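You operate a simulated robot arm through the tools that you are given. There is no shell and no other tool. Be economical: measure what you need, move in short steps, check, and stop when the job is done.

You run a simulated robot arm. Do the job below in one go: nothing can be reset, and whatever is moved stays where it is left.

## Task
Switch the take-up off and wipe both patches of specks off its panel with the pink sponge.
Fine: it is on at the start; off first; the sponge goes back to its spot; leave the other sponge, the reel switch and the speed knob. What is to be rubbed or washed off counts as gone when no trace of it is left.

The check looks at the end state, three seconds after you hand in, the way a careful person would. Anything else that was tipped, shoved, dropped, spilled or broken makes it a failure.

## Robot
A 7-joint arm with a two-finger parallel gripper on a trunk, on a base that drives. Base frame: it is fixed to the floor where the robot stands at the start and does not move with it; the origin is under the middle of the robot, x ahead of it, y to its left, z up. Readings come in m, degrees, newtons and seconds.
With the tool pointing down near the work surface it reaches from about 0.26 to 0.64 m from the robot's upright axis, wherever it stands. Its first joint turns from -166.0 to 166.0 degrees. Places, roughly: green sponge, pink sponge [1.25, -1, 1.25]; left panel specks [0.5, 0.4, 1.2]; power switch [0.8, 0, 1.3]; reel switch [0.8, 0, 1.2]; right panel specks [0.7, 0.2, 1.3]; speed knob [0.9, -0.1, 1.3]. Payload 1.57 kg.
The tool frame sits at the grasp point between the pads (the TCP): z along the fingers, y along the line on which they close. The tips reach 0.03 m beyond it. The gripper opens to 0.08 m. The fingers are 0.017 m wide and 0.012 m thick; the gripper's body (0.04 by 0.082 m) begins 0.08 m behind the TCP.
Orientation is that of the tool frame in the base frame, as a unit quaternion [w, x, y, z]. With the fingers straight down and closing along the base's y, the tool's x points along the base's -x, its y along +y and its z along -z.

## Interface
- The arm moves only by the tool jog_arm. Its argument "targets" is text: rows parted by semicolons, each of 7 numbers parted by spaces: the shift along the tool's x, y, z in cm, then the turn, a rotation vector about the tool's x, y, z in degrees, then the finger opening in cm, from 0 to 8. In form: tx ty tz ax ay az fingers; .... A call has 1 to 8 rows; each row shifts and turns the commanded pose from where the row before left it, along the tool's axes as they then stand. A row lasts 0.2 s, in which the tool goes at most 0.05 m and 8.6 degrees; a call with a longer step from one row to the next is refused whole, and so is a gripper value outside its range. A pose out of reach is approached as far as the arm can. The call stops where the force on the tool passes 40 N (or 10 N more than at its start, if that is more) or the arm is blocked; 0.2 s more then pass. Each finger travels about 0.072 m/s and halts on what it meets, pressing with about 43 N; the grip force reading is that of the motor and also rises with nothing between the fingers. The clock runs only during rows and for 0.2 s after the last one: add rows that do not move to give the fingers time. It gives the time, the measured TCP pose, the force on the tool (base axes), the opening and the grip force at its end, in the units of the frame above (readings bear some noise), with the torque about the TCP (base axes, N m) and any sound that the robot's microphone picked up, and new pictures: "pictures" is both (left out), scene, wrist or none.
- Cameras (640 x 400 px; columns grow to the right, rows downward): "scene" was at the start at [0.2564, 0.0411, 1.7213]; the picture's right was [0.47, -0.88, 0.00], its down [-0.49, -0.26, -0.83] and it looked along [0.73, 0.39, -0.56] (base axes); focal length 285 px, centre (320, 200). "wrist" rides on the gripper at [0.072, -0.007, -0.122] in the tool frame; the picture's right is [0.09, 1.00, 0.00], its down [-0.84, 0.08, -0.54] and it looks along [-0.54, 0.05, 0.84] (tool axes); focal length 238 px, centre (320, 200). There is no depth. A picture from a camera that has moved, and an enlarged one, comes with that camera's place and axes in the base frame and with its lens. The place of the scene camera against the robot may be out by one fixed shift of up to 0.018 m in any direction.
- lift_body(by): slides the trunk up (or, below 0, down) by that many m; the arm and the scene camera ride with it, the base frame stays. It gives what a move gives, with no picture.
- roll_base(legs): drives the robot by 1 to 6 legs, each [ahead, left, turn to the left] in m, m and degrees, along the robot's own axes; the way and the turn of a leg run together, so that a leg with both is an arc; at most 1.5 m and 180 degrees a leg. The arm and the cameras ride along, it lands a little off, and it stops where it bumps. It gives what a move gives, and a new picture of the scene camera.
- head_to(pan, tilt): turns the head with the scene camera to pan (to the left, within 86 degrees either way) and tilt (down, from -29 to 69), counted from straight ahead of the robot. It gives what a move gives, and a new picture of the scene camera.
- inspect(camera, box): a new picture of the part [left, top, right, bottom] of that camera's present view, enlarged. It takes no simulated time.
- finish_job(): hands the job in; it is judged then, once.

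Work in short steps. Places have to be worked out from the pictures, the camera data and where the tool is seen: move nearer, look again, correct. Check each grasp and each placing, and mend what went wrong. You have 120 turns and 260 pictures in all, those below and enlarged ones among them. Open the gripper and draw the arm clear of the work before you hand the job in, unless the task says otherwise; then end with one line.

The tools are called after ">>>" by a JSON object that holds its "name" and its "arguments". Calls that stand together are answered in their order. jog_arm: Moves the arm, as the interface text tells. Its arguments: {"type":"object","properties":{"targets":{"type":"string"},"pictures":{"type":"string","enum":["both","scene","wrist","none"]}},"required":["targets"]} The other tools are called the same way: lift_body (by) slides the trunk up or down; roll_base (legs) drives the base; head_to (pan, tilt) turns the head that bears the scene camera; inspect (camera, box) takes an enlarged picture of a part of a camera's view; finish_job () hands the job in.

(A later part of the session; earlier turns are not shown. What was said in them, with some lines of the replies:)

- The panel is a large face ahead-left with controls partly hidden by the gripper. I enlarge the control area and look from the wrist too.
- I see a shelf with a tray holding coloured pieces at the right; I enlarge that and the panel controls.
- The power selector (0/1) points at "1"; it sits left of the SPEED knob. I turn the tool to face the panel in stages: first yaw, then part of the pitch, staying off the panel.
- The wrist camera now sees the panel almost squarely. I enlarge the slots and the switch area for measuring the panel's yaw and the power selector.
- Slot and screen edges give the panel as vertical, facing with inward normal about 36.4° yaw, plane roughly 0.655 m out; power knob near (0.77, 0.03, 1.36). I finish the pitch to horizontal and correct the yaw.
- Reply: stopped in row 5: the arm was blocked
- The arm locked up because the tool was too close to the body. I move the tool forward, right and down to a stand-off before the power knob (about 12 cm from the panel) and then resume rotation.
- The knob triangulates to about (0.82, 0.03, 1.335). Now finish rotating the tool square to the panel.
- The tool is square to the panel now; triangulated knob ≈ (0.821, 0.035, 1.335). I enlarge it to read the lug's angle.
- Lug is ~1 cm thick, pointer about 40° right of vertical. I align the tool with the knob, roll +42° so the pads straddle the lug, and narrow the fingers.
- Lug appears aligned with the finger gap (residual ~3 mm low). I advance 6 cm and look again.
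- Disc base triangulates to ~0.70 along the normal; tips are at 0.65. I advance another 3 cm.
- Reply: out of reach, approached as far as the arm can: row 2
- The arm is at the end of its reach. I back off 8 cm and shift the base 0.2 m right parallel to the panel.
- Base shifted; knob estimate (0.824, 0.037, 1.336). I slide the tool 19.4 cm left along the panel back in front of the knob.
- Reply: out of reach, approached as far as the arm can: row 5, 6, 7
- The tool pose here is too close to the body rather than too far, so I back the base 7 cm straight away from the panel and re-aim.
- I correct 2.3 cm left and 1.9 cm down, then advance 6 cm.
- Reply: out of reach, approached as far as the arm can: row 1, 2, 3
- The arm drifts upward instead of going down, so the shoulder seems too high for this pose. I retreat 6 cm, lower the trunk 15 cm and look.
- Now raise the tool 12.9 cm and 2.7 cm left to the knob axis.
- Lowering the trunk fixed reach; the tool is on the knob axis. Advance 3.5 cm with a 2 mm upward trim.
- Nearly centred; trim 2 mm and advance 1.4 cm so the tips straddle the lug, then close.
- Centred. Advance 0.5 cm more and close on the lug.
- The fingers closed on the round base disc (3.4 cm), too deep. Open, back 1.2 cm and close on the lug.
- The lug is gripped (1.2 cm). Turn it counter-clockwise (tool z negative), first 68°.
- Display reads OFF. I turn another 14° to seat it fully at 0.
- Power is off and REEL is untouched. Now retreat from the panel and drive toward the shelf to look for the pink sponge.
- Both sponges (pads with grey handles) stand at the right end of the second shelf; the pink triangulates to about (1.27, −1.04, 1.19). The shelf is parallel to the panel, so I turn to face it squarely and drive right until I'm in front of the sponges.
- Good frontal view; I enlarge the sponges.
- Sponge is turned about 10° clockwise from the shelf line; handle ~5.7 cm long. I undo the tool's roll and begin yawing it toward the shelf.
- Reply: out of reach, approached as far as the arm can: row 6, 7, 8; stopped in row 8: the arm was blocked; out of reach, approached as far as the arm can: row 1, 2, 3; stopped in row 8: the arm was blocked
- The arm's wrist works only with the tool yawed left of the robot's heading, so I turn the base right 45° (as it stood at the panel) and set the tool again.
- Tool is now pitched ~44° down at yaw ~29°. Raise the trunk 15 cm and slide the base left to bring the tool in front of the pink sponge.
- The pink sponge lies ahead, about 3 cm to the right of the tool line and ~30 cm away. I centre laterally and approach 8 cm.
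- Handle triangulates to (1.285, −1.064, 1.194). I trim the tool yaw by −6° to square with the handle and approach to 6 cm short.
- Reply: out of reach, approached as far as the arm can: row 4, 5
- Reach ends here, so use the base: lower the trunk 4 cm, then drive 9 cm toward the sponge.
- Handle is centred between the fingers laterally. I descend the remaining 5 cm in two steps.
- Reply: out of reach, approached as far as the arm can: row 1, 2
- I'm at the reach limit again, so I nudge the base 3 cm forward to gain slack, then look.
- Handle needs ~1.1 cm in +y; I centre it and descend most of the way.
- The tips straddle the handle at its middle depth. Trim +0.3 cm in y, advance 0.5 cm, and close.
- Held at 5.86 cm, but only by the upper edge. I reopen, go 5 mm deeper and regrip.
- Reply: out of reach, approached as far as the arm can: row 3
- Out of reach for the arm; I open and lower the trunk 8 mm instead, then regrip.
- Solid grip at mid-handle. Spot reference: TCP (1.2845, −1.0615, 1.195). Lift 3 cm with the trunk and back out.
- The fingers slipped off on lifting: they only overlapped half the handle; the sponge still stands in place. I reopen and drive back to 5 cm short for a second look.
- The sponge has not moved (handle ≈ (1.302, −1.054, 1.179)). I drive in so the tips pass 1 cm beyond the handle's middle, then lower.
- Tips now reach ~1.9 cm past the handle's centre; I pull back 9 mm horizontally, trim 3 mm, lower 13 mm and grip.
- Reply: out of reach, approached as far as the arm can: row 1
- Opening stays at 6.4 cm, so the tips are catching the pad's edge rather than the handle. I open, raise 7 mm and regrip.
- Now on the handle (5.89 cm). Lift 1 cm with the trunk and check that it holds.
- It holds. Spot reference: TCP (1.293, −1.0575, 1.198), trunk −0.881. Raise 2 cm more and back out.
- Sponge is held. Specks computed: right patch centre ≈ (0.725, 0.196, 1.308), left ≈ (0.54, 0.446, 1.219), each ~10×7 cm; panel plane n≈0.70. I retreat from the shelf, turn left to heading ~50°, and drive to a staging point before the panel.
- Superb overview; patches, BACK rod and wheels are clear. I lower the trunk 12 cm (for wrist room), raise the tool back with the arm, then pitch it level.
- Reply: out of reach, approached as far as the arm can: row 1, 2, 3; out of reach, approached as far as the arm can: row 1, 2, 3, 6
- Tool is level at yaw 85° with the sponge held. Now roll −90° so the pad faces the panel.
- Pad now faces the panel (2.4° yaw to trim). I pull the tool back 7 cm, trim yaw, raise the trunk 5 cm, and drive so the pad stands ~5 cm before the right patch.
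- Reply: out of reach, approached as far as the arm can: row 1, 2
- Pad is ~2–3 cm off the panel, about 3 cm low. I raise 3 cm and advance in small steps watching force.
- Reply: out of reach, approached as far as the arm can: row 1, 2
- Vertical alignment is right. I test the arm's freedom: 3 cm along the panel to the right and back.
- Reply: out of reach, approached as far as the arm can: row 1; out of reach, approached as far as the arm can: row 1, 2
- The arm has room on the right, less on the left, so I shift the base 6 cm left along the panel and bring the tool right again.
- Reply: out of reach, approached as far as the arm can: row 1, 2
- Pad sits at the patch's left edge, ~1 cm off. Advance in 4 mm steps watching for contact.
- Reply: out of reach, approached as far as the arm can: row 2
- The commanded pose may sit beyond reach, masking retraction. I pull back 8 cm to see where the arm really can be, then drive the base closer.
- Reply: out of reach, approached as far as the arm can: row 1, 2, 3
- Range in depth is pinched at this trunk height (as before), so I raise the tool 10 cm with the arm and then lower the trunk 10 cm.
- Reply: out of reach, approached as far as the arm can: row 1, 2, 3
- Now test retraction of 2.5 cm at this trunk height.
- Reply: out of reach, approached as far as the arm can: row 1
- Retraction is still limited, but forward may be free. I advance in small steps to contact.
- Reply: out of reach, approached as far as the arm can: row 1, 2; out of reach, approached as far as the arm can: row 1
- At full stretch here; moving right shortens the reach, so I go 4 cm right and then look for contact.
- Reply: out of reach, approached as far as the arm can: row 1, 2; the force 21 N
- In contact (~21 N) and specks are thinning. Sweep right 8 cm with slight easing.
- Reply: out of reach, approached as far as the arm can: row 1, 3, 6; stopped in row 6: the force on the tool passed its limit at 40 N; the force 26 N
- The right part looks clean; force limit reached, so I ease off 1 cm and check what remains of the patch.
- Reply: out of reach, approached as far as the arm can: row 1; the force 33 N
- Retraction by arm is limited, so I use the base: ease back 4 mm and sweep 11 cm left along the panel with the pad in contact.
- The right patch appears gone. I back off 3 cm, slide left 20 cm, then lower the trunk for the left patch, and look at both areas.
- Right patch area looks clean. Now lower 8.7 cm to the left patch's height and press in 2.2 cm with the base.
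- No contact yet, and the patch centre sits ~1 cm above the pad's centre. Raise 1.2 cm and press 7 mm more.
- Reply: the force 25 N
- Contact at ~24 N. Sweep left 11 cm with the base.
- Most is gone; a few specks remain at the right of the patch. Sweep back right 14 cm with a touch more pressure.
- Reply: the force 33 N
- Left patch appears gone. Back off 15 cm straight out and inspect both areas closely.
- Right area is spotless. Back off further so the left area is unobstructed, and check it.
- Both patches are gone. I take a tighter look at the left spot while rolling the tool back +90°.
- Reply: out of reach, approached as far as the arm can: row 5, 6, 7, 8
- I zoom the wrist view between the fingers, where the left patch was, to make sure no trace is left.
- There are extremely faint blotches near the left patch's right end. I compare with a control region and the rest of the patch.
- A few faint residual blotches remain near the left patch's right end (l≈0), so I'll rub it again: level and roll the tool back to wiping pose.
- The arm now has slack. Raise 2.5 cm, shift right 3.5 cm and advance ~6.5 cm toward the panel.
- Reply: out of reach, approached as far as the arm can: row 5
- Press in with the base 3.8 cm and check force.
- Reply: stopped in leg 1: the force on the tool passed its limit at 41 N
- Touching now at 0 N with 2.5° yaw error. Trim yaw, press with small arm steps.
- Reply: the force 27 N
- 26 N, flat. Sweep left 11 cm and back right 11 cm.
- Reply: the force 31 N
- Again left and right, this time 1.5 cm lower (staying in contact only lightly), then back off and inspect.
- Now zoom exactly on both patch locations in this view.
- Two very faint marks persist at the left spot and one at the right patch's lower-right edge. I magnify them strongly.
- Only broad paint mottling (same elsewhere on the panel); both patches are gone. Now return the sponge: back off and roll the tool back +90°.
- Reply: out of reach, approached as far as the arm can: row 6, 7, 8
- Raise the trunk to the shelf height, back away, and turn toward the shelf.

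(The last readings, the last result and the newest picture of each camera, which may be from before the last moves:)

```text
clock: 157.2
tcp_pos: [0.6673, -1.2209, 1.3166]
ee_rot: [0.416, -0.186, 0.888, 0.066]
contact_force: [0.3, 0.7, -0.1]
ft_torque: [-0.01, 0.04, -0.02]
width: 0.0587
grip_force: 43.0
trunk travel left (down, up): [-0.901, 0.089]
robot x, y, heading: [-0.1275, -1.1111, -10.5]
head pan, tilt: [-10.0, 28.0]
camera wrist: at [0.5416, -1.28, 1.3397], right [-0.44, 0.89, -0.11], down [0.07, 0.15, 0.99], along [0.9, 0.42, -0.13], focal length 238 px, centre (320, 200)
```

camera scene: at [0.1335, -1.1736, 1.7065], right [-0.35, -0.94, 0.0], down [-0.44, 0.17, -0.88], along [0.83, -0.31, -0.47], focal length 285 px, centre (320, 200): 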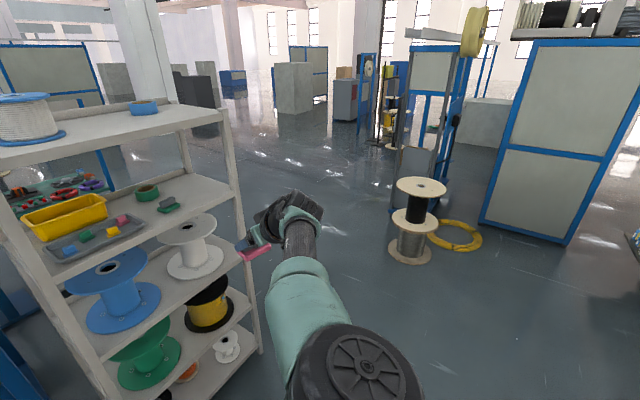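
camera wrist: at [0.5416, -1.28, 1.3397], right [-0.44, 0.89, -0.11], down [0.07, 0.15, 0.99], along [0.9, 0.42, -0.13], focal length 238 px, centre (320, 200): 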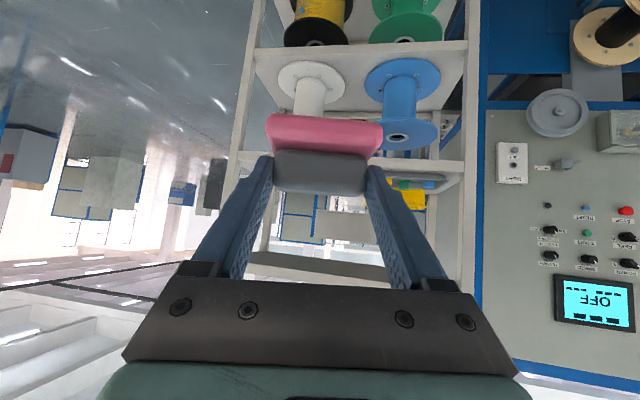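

The sponge slid only slightly in the grip (~6 mm toward the hand). I restore the original tool orientation, lower to carrying height, and drive to a staging point straight in front of its spot.

>>> {"name": "jog_arm", "arguments": {"targets": "0 0 0 -1.3 3.6 -0.8 3; 0 0 0 0 0 0 3", "pictures": "none"}}

>>> {"name": "lift_body", "arguments": {"by": -0.07}}

>>> {"name": "roll_base", "arguments": {"legs": [[0.4, 0.083, 0]]}}

>>> {"name": "inspect", "arguments": {"camera": "wrist", "box": [0, 0, 640, 400]}}

```text
clock: 157.8
tcp_pos: [0.6598, -1.2122, 1.3093]
ee_rot: [0.386, -0.199, 0.898, 0.068]
contact_force: [0.6, 0.6, -0.1]
ft_torque: [-0.01, -0.01, -0.01]
width: 0.0589
grip_force: 43.0
out of reach, approached as far as the arm can: row 1
trunk travel left (down, up): [-0.901, 0.089]
robot x, y, heading: [-0.125, -1.1093, -10.7]
head pan, tilt: [-10.0, 28.0]
```

```text
clock: 158.9
tcp_pos: [0.6596, -1.212, 1.2409]
ee_rot: [0.386, -0.199, 0.898, 0.068]
contact_force: [0.5, 0.1, -0.6]
ft_torque: [0.01, 0.08, -0.02]
width: 0.0588
grip_force: 43.4
trunk travel left (down, up): [-0.831, 0.159]
robot x, y, heading: [-0.128, -1.1102, -10.9]
head pan, tilt: [-10.0, 28.0]
```

```text
clock: 161.5
tcp_pos: [1.0752, -1.2066, 1.2404]
ee_rot: [0.388, -0.198, 0.897, 0.068]
contact_force: [0.4, -0.2, -0.7]
ft_torque: [0.0, 0.01, 0.0]
width: 0.0588
grip_force: 43.1
trunk travel left (down, up): [-0.831, 0.159]
robot x, y, heading: [0.2889, -1.1034, -10.7]
head pan, tilt: [-10.0, 28.0]
camera scene: at [0.5485, -1.1675, 1.6365], right [-0.35, -0.94, 0.0], down [-0.44, 0.17, -0.88], along [0.83, -0.31, -0.47], focal length 285 px, centre (320, 200)
```

scene: 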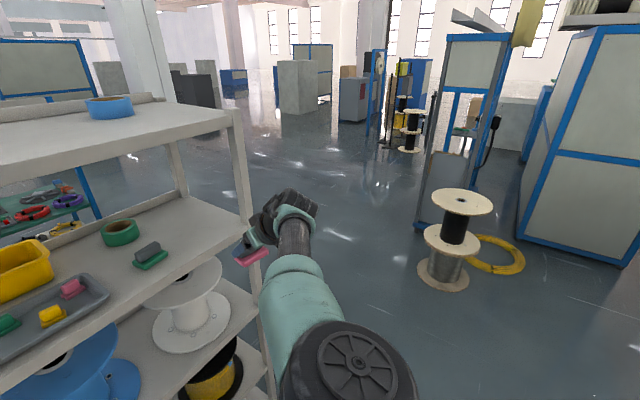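

```text
1.00 times, centred on (320, 200) of wrist (not enlarged: the box is as wide or as high as the picture)
camera zoom: at [0.9519, -1.2676, 1.2723], right [-0.46, 0.88, -0.1], down [0.13, 0.18, 0.98], along [0.88, 0.44, -0.19], focal length 238 px, centre (320, 200)
```

zoom: 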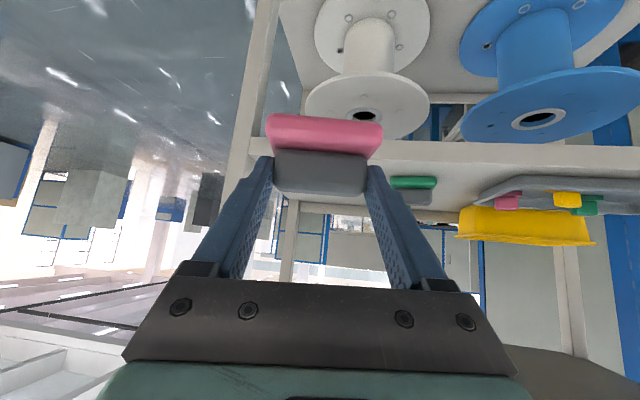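

Clear approach. Drive straight in to the spot (4–5 cm above the board).

>>> {"name": "roll_base", "arguments": {"legs": [[0.186, 0.187, 0]]}}

>>> {"name": "inspect", "arguments": {"camera": "wrist", "box": [0, 0, 640, 400]}}

```text
clock: 163.3
tcp_pos: [1.2889, -1.0628, 1.2412]
ee_rot: [0.387, -0.198, 0.898, 0.068]
contact_force: [0.0, -0.6, -0.3]
ft_torque: [-0.02, -0.01, -0.01]
width: 0.0587
grip_force: 42.7
trunk travel left (down, up): [-0.831, 0.159]
robot x, y, heading: [0.5006, -0.9558, -11.0]
head pan, tilt: [-10.0, 28.0]
camera scene: at [0.7621, -1.0227, 1.6366], right [-0.36, -0.93, 0.0], down [-0.44, 0.17, -0.88], along [0.83, -0.31, -0.47], focal length 285 px, centre (320, 200)
```

scene: 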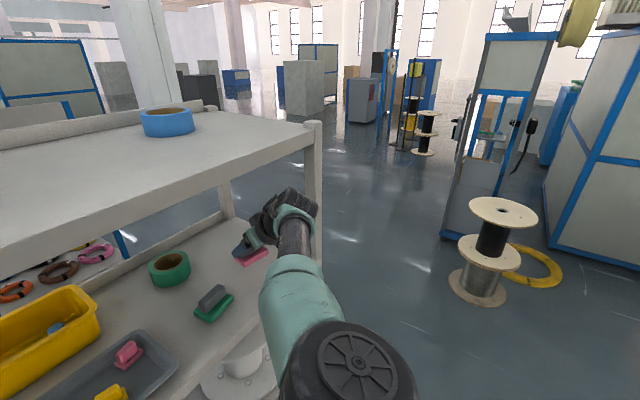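

```text
1.00 times, centred on (320, 200) of wrist (not enlarged: the box is as wide or as high as the picture)
camera zoom: at [1.1652, -1.124, 1.2725], right [-0.46, 0.88, -0.1], down [0.13, 0.18, 0.98], along [0.88, 0.44, -0.19], focal length 238 px, centre (320, 200)
```

zoom: 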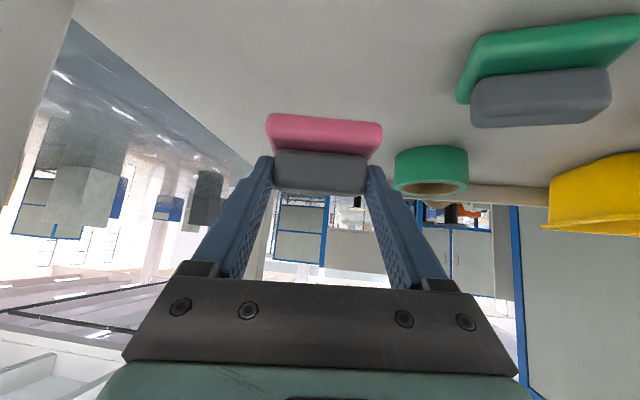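

Within 7 mm of the spot; trim, then lower 4 cm.

>>> {"name": "jog_arm", "arguments": {"targets": "-0.4 0.3 0.4 0 0 0 3; 0 0 0 0 0 0 3", "pictures": "none"}}

>>> {"name": "lift_body", "arguments": {"by": -0.038}}

>>> {"name": "inspect", "arguments": {"camera": "wrist", "box": [220, 60, 420, 200]}}

```text
clock: 163.9
tcp_pos: [1.292, -1.0584, 1.2408]
ee_rot: [0.387, -0.197, 0.898, 0.067]
contact_force: [0.5, 1.1, -0.4]
ft_torque: [0.01, 0.03, 0.0]
width: 0.0587
grip_force: 43.2
trunk travel left (down, up): [-0.831, 0.159]
robot x, y, heading: [0.5015, -0.9581, -10.8]
head pan, tilt: [-10.0, 28.0]
```

```text
clock: 164.7
tcp_pos: [1.2923, -1.0575, 1.202]
ee_rot: [0.386, -0.198, 0.898, 0.068]
contact_force: [0.6, 0.1, -0.8]
ft_torque: [0.0, 0.04, 0.02]
width: 0.0587
grip_force: 43.2
trunk travel left (down, up): [-0.793, 0.197]
robot x, y, heading: [0.4999, -0.9557, -11.0]
head pan, tilt: [-10.0, 28.0]
```

```text
2.86 times, centred on (320, 130) of wrist
camera zoom: at [1.1686, -1.1184, 1.2336], right [-0.46, 0.88, -0.1], down [0.13, 0.18, 0.98], along [0.88, 0.44, -0.19], focal length 681 px, centre (320, 400)
```

zoom: 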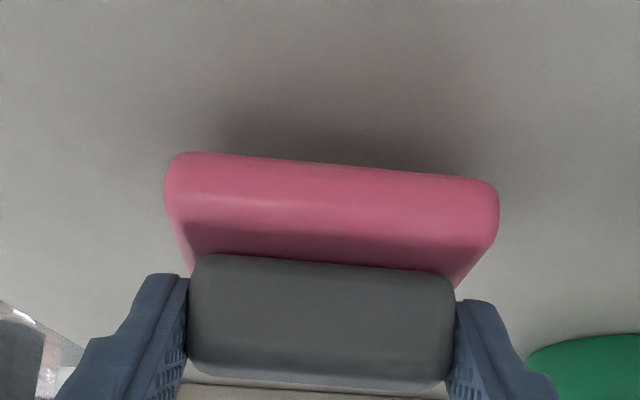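

Position matches (1.2923, −1.0575); the pad still hovers slightly. Lower in small steps until it touches.

>>> {"name": "lift_body", "arguments": {"by": -0.006}}

>>> {"name": "lift_body", "arguments": {"by": -0.004}}

```text
clock: 165.3
tcp_pos: [1.2922, -1.0577, 1.1954]
ee_rot: [0.387, -0.197, 0.898, 0.068]
contact_force: [0.3, -0.1, -0.3]
ft_torque: [0.01, -0.01, -0.03]
width: 0.0585
grip_force: 42.9
trunk travel left (down, up): [-0.787, 0.203]
robot x, y, heading: [0.5047, -0.9571, -10.8]
head pan, tilt: [-10.0, 28.0]
```

```text
clock: 165.8
tcp_pos: [1.2925, -1.0576, 1.1942]
ee_rot: [0.39, -0.197, 0.897, 0.068]
contact_force: [0.4, -0.4, 9.2]
ft_torque: [0.37, -0.22, -0.03]
width: 0.0586
grip_force: 43.1
trunk travel left (down, up): [-0.783, 0.207]
robot x, y, heading: [0.4999, -0.9597, -10.7]
head pan, tilt: [-10.0, 28.0]
```

Touchdown (9 N). Open the gripper.

>>> {"name": "jog_arm", "arguments": {"targets": "0 0 0 0 0 0 6.5; 0 0 0 0 0 0 8; 0 0 0 0 0 0 8", "pictures": "wrist"}}

>>> {"name": "lift_body", "arguments": {"by": 0.035}}

>>> {"name": "inspect", "arguments": {"camera": "wrist", "box": [220, 40, 420, 180]}}

```text
clock: 166.6
tcp_pos: [1.2907, -1.0588, 1.1938]
ee_rot: [0.388, -0.197, 0.898, 0.067]
contact_force: [0.5, -2.4, 10.3]
ft_torque: [0.32, -0.04, -0.05]
width: 0.0773
grip_force: 0.2
trunk travel left (down, up): [-0.783, 0.207]
robot x, y, heading: [0.5026, -0.9548, -11.0]
head pan, tilt: [-10.0, 28.0]
camera wrist: at [1.1678, -1.119, 1.2248], right [-0.46, 0.88, -0.1], down [0.13, 0.17, 0.98], along [0.88, 0.44, -0.19], focal length 238 px, centre (320, 200)
```

wrist: 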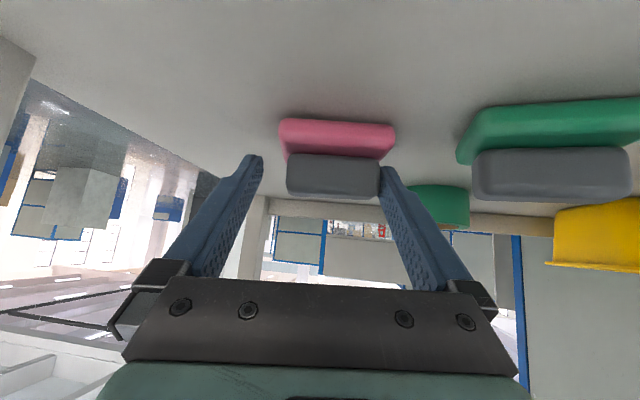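

```text
clock: 167.4
tcp_pos: [1.2923, -1.0574, 1.2264]
ee_rot: [0.386, -0.197, 0.899, 0.067]
contact_force: [-0.1, -0.3, 0.6]
ft_torque: [0.0, 0.0, 0.02]
width: 0.0801
grip_force: 0.0
trunk travel left (down, up): [-0.818, 0.172]
robot x, y, heading: [0.5007, -0.9591, -10.8]
head pan, tilt: [-10.0, 28.0]
```

```text
2.86 times, centred on (320, 110) of wrist
camera zoom: at [1.1689, -1.1184, 1.2579], right [-0.46, 0.88, -0.1], down [0.13, 0.18, 0.98], along [0.88, 0.44, -0.19], focal length 681 px, centre (320, 457)
```

zoom: 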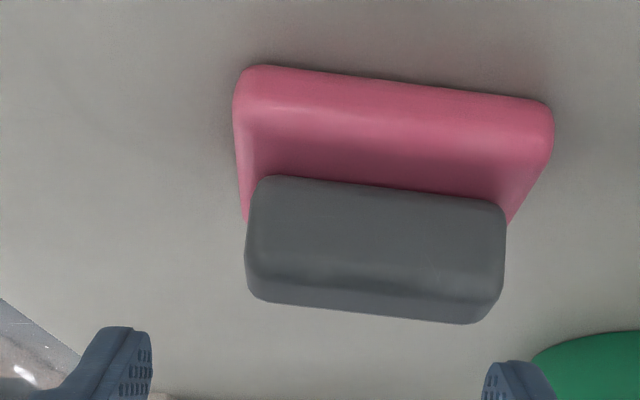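

The sponge was dragged ~1 cm left by a finger on opening. I'll re-centre on it, grip at the original height and shift it back.

>>> {"name": "jog_arm", "arguments": {"targets": "0 1.1 0 0 0 0 8; 0 0 0 0 0 0 8", "pictures": "none"}}

>>> {"name": "lift_body", "arguments": {"by": -0.027}}

>>> {"name": "jog_arm", "arguments": {"targets": "0 0 0 0 0 0 6.5; 0 0 0 0 0 0 5; 0 0 0 0 0 0 4; 0 0 0 0 0 0 4", "pictures": "wrist"}}

```text
clock: 168.0
tcp_pos: [1.292, -1.049, 1.2262]
ee_rot: [0.386, -0.197, 0.899, 0.067]
contact_force: [0.1, 0.0, -0.7]
ft_torque: [0.0, 0.03, 0.0]
width: 0.0803
grip_force: 0.1
out of reach, approached as far as the arm can: row 1
trunk travel left (down, up): [-0.818, 0.172]
robot x, y, heading: [0.5015, -0.9553, -10.5]
head pan, tilt: [-10.0, 28.0]
```

```text
clock: 168.7
tcp_pos: [1.2916, -1.0483, 1.199]
ee_rot: [0.387, -0.197, 0.898, 0.068]
contact_force: [0.0, 0.4, -0.4]
ft_torque: [0.0, 0.02, 0.02]
width: 0.0805
grip_force: 0.0
trunk travel left (down, up): [-0.791, 0.199]
robot x, y, heading: [0.5034, -0.9553, -10.9]
head pan, tilt: [-10.0, 28.0]
```

```text
clock: 169.7
tcp_pos: [1.292, -1.0482, 1.2]
ee_rot: [0.386, -0.197, 0.898, 0.068]
contact_force: [0.2, 0.5, -0.7]
ft_torque: [0.0, 0.04, 0.01]
width: 0.0588
grip_force: 42.7
trunk travel left (down, up): [-0.791, 0.199]
robot x, y, heading: [0.5011, -0.9551, -10.9]
head pan, tilt: [-10.0, 28.0]
camera wrist: at [1.1688, -1.1095, 1.2311], right [-0.46, 0.88, -0.1], down [0.13, 0.17, 0.98], along [0.88, 0.44, -0.19], focal length 238 px, centre (320, 200)
```

wrist: 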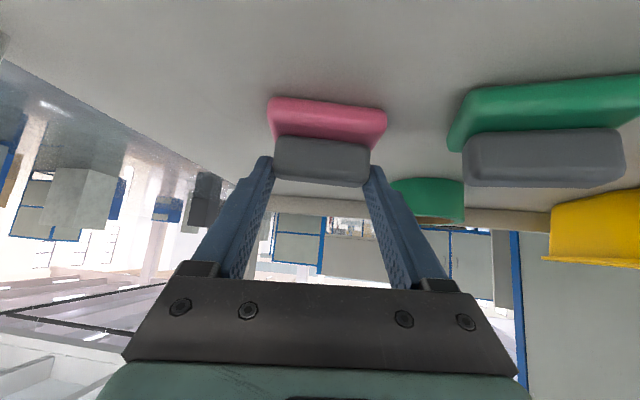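

Gripped. Lift 4 mm, shift 9 mm back, set down.

>>> {"name": "lift_body", "arguments": {"by": 0.005}}

>>> {"name": "jog_arm", "arguments": {"targets": "0.2 -1.05 -0.2 0 0 0 4; 0 0 0 0 0 0 4", "pictures": "none"}}

>>> {"name": "lift_body", "arguments": {"by": -0.005}}

```text
clock: 170.3
tcp_pos: [1.292, -1.0491, 1.2048]
ee_rot: [0.386, -0.198, 0.898, 0.069]
contact_force: [-0.5, 0.2, -0.7]
ft_torque: [-0.03, -0.02, 0.01]
width: 0.0588
grip_force: 43.2
trunk travel left (down, up): [-0.796, 0.194]
robot x, y, heading: [0.5016, -0.9575, -10.6]
head pan, tilt: [-10.0, 28.0]
```

```text
clock: 170.9
tcp_pos: [1.2905, -1.0562, 1.2035]
ee_rot: [0.386, -0.196, 0.899, 0.068]
contact_force: [-0.6, -0.2, -0.5]
ft_torque: [0.0, -0.01, 0.0]
width: 0.0588
grip_force: 42.7
out of reach, approached as far as the arm can: row 1
trunk travel left (down, up): [-0.796, 0.194]
robot x, y, heading: [0.5034, -0.9531, -10.9]
head pan, tilt: [-10.0, 28.0]
```

```text
clock: 171.4
tcp_pos: [1.29, -1.0561, 1.1986]
ee_rot: [0.386, -0.198, 0.898, 0.068]
contact_force: [-0.3, -1.5, 2.4]
ft_torque: [0.06, 0.09, -0.01]
width: 0.0588
grip_force: 43.3
trunk travel left (down, up): [-0.791, 0.199]
robot x, y, heading: [0.4997, -0.9553, -10.8]
head pan, tilt: [-10.0, 28.0]
```

Contact at 2.4 N, TCP within 3 mm of the original. Open, then rise and look.

>>> {"name": "jog_arm", "arguments": {"targets": "0 0 0 0 0 0 6.5; 0 0 0 0 0 0 8; 0 0 0 0 0 0 8", "pictures": "none"}}

>>> {"name": "lift_body", "arguments": {"by": 0.03}}

>>> {"name": "inspect", "arguments": {"camera": "wrist", "box": [220, 40, 420, 180]}}

```text
clock: 172.2
tcp_pos: [1.2896, -1.0567, 1.198]
ee_rot: [0.387, -0.198, 0.898, 0.069]
contact_force: [-0.4, 0.3, 0.1]
ft_torque: [0.01, 0.02, 0.02]
width: 0.0799
grip_force: 0.1
trunk travel left (down, up): [-0.791, 0.199]
robot x, y, heading: [0.4977, -0.9574, -10.8]
head pan, tilt: [-10.0, 28.0]
```

```text
clock: 173.0
tcp_pos: [1.2904, -1.0569, 1.2277]
ee_rot: [0.387, -0.198, 0.898, 0.068]
contact_force: [0.9, -0.3, -1.0]
ft_torque: [-0.04, 0.02, 0.02]
width: 0.0797
grip_force: 0.0
trunk travel left (down, up): [-0.821, 0.169]
robot x, y, heading: [0.5036, -0.96, -10.7]
head pan, tilt: [-10.0, 28.0]
```

```text
2.86 times, centred on (320, 110) of wrist
camera zoom: at [1.1668, -1.118, 1.2603], right [-0.46, 0.88, -0.1], down [0.13, 0.17, 0.98], along [0.88, 0.44, -0.19], focal length 681 px, centre (320, 457)
```

zoom: 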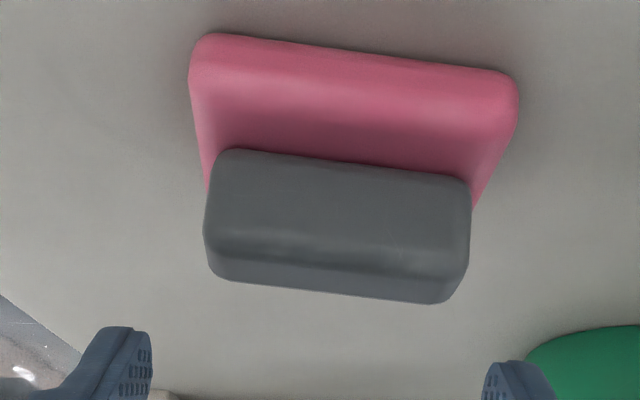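

The sponge is back within a few mm of its spot. Back the arm out of the shelf and verify the scene.

>>> {"name": "roll_base", "arguments": {"legs": [[-0.16, -0.12, 0], [-0.3, -0.1, 0]]}}

>>> {"name": "head_to", "arguments": {"pan": 20, "tilt": 22}}

>>> {"name": "inspect", "arguments": {"camera": "wrist", "box": [0, 0, 640, 400]}}

```text
clock: 176.3
tcp_pos: [0.8038, -1.1887, 1.2286]
ee_rot: [0.386, -0.198, 0.898, 0.069]
contact_force: [0.1, 0.5, -0.2]
ft_torque: [-0.01, 0.0, -0.01]
width: 0.0802
grip_force: 0.1
trunk travel left (down, up): [-0.821, 0.169]
robot x, y, heading: [0.0166, -1.0863, -11.1]
head pan, tilt: [-10.0, 28.0]
camera scene: at [0.2759, -1.1542, 1.6265], right [-0.36, -0.93, 0.0], down [-0.44, 0.17, -0.88], along [0.82, -0.32, -0.47], focal length 285 px, centre (320, 200)
```

scene: 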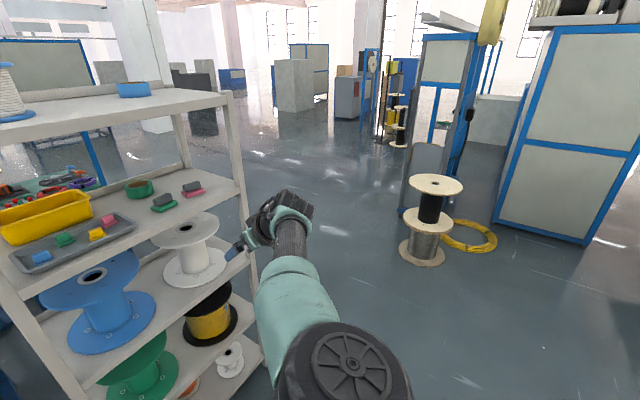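

```text
clock: 177.2
tcp_pos: [0.8026, -1.1898, 1.2284]
ee_rot: [0.386, -0.197, 0.899, 0.067]
contact_force: [0.2, 0.6, -0.7]
ft_torque: [0.02, 0.02, -0.03]
width: 0.08
grip_force: 0.1
trunk travel left (down, up): [-0.821, 0.169]
robot x, y, heading: [0.0161, -1.085, -10.9]
head pan, tilt: [20.0, 22.0]
camera scene: at [0.2825, -1.1071, 1.6361], right [0.16, -0.99, 0.0], down [-0.37, -0.06, -0.93], along [0.92, 0.15, -0.37], focal length 285 px, centre (320, 200)
```

scene: 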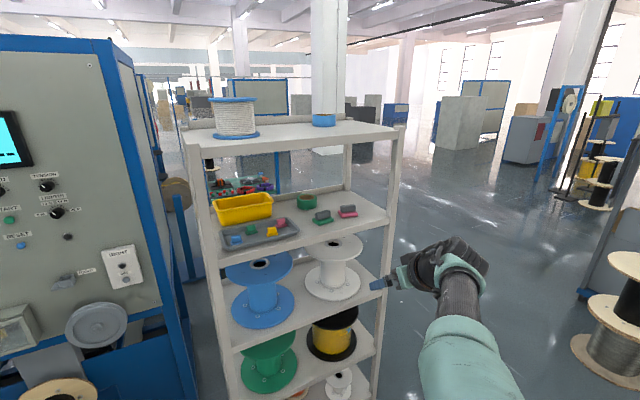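

```text
1.00 times, centred on (320, 200) of wrist (not enlarged: the box is as wide or as high as the picture)
camera zoom: at [0.6801, -1.25, 1.2602], right [-0.46, 0.88, -0.1], down [0.13, 0.17, 0.98], along [0.88, 0.44, -0.19], focal length 238 px, centre (320, 200)
```

zoom: 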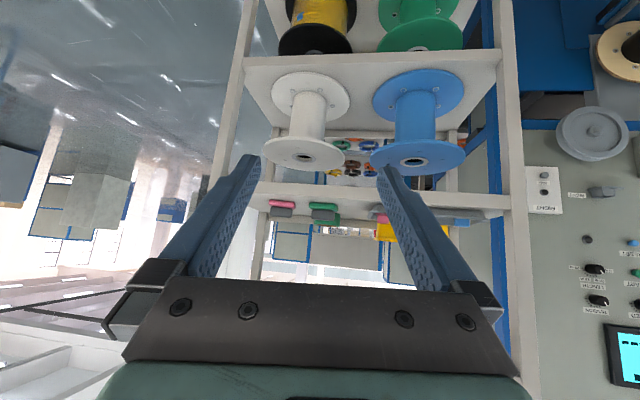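

Sponge stands back beside the untouched green one. For certainty I drive in front of the panel (arm clear) for one close look at both wiped areas.

>>> {"name": "roll_base", "arguments": {"legs": [[-0.28, 0.05, 0], [0, 0.98, 0], [0.12, 0.05, 0]]}}

>>> {"name": "head_to", "arguments": {"pan": 50, "tilt": 25}}

```text
clock: 184.8
tcp_pos: [0.8552, -0.0961, 1.229]
ee_rot: [0.387, -0.196, 0.899, 0.068]
contact_force: [0.7, -0.1, 0.5]
ft_torque: [-0.03, 0.02, -0.01]
width: 0.0798
grip_force: 0.1
trunk travel left (down, up): [-0.821, 0.169]
robot x, y, heading: [0.0626, 0.007, -11.0]
head pan, tilt: [20.0, 22.0]
camera scene: at [0.3337, -0.0117, 1.6363], right [0.15, -0.99, 0.0], down [-0.37, -0.06, -0.93], along [0.92, 0.14, -0.37], focal length 285 px, centre (320, 200)
```

scene: 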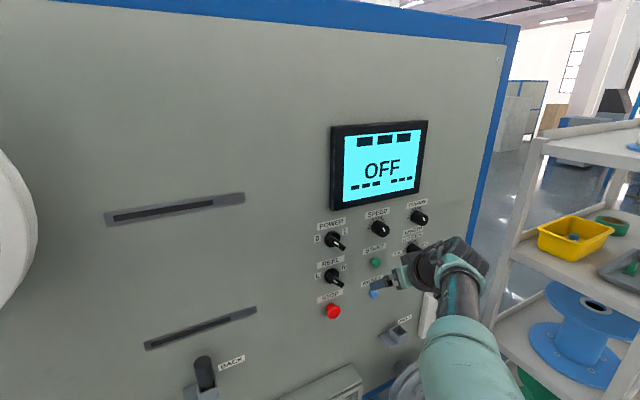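

```text
clock: 185.8
tcp_pos: [0.855, -0.096, 1.2282]
ee_rot: [0.386, -0.195, 0.899, 0.067]
contact_force: [0.0, -0.5, -1.1]
ft_torque: [-0.01, -0.02, -0.01]
width: 0.0799
grip_force: 0.0
trunk travel left (down, up): [-0.821, 0.169]
robot x, y, heading: [0.0682, 0.0116, -11.1]
head pan, tilt: [50.0, 25.0]
camera scene: at [0.3143, 0.0318, 1.6314], right [0.63, -0.78, 0.0], down [-0.33, -0.26, -0.91], along [0.71, 0.57, -0.42], focal length 285 px, centre (320, 200)
```

scene: 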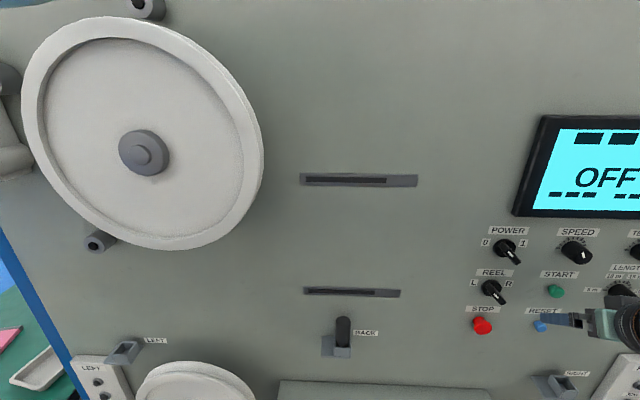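

No contact, but the gripper hangs close to the controls; I inspect both spots now (no time passes) and will back straight out next.

>>> {"name": "inspect", "arguments": {"camera": "scene", "box": [200, 250, 310, 330]}}

>>> {"name": "inspect", "arguments": {"camera": "scene", "box": [345, 190, 455, 290]}}

>>> {"name": "inspect", "arguments": {"camera": "scene", "box": [440, 220, 640, 380]}}

```text
5.00 times, centred on (255, 290) of scene
camera zoom: at [0.3143, 0.0318, 1.6314], right [0.63, -0.78, 0.0], down [-0.33, -0.26, -0.91], along [0.71, 0.57, -0.42], focal length 1425 px, centre (645, -250)
```

zoom: 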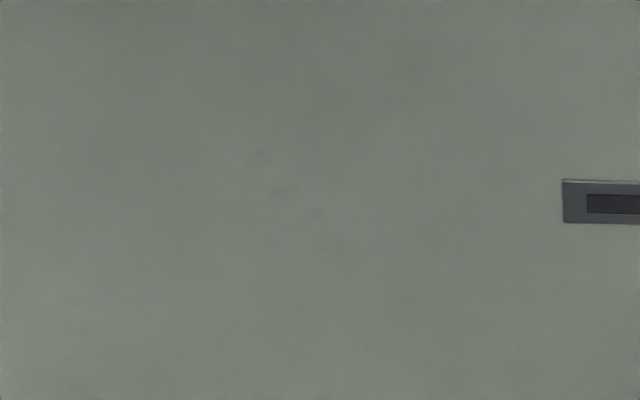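

```text
4.00 times, centred on (400, 240) of scene
camera zoom: at [0.3143, 0.0318, 1.6314], right [0.63, -0.78, 0.0], down [-0.33, -0.26, -0.91], along [0.71, 0.57, -0.42], focal length 1140 px, centre (0, 40)
```

zoom: 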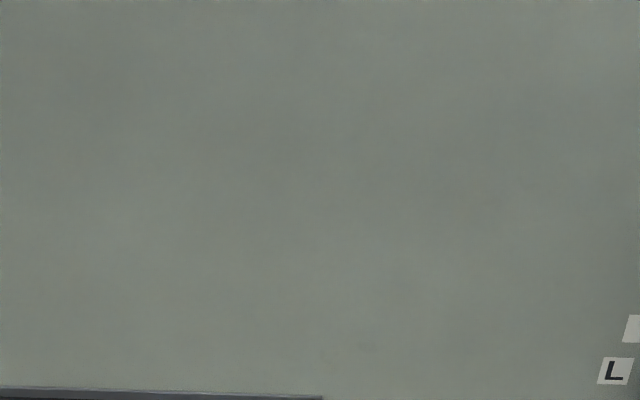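

```text
2.50 times, centred on (540, 300) of scene
camera zoom: at [0.3143, 0.0318, 1.6314], right [0.63, -0.78, 0.0], down [-0.33, -0.26, -0.91], along [0.71, 0.57, -0.42], focal length 712 px, centre (-230, -50)
```

zoom: 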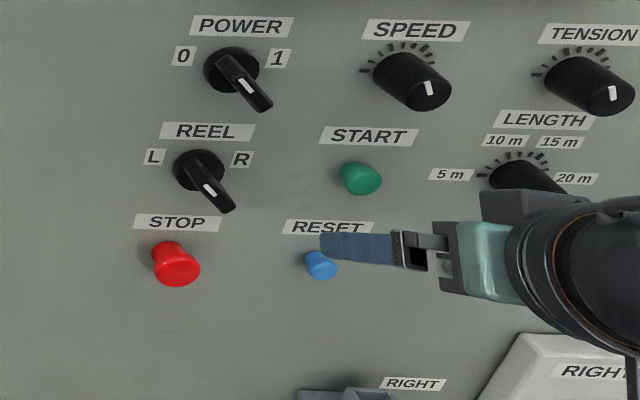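

Both areas show only smooth paint. Display OFF, controls intact. Back straight out from the panel.

>>> {"name": "roll_base", "arguments": {"legs": [[-0.203, -0.221, 0]]}}

```text
clock: 187.8
tcp_pos: [0.6124, -0.2765, 1.2278]
ee_rot: [0.386, -0.193, 0.899, 0.066]
contact_force: [0.6, -1.5, 0.7]
ft_torque: [0.01, 0.02, 0.03]
width: 0.0796
grip_force: 0.2
trunk travel left (down, up): [-0.821, 0.169]
robot x, y, heading: [-0.1731, -0.1687, -11.3]
head pan, tilt: [50.0, 25.0]
camera scene: at [0.0731, -0.1472, 1.6313], right [0.62, -0.78, 0.0], down [-0.33, -0.26, -0.91], along [0.71, 0.57, -0.42], focal length 285 px, centre (320, 200)
```

scene: 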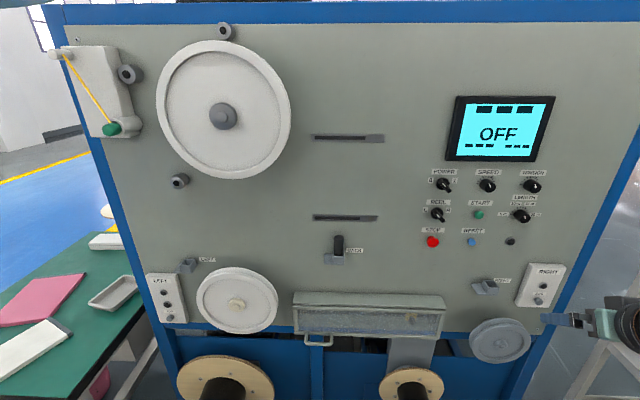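

The take-up is off, the panel is clean, the sponge is home and the arm is clear with the gripper open. I hand in.

>>> {"name": "finish_job", "arguments": {}}

```text
The job is handed in.
```

The take-up is switched off and both speck patches are wiped off its panel. The pink sponge is back within about 1 cm of its spot, and I did not touch the green sponge, reel switch or speed knob. A few very faint blotches still show where the left patch was. They did not change after a second rubbing, so I took them for paint mottling.
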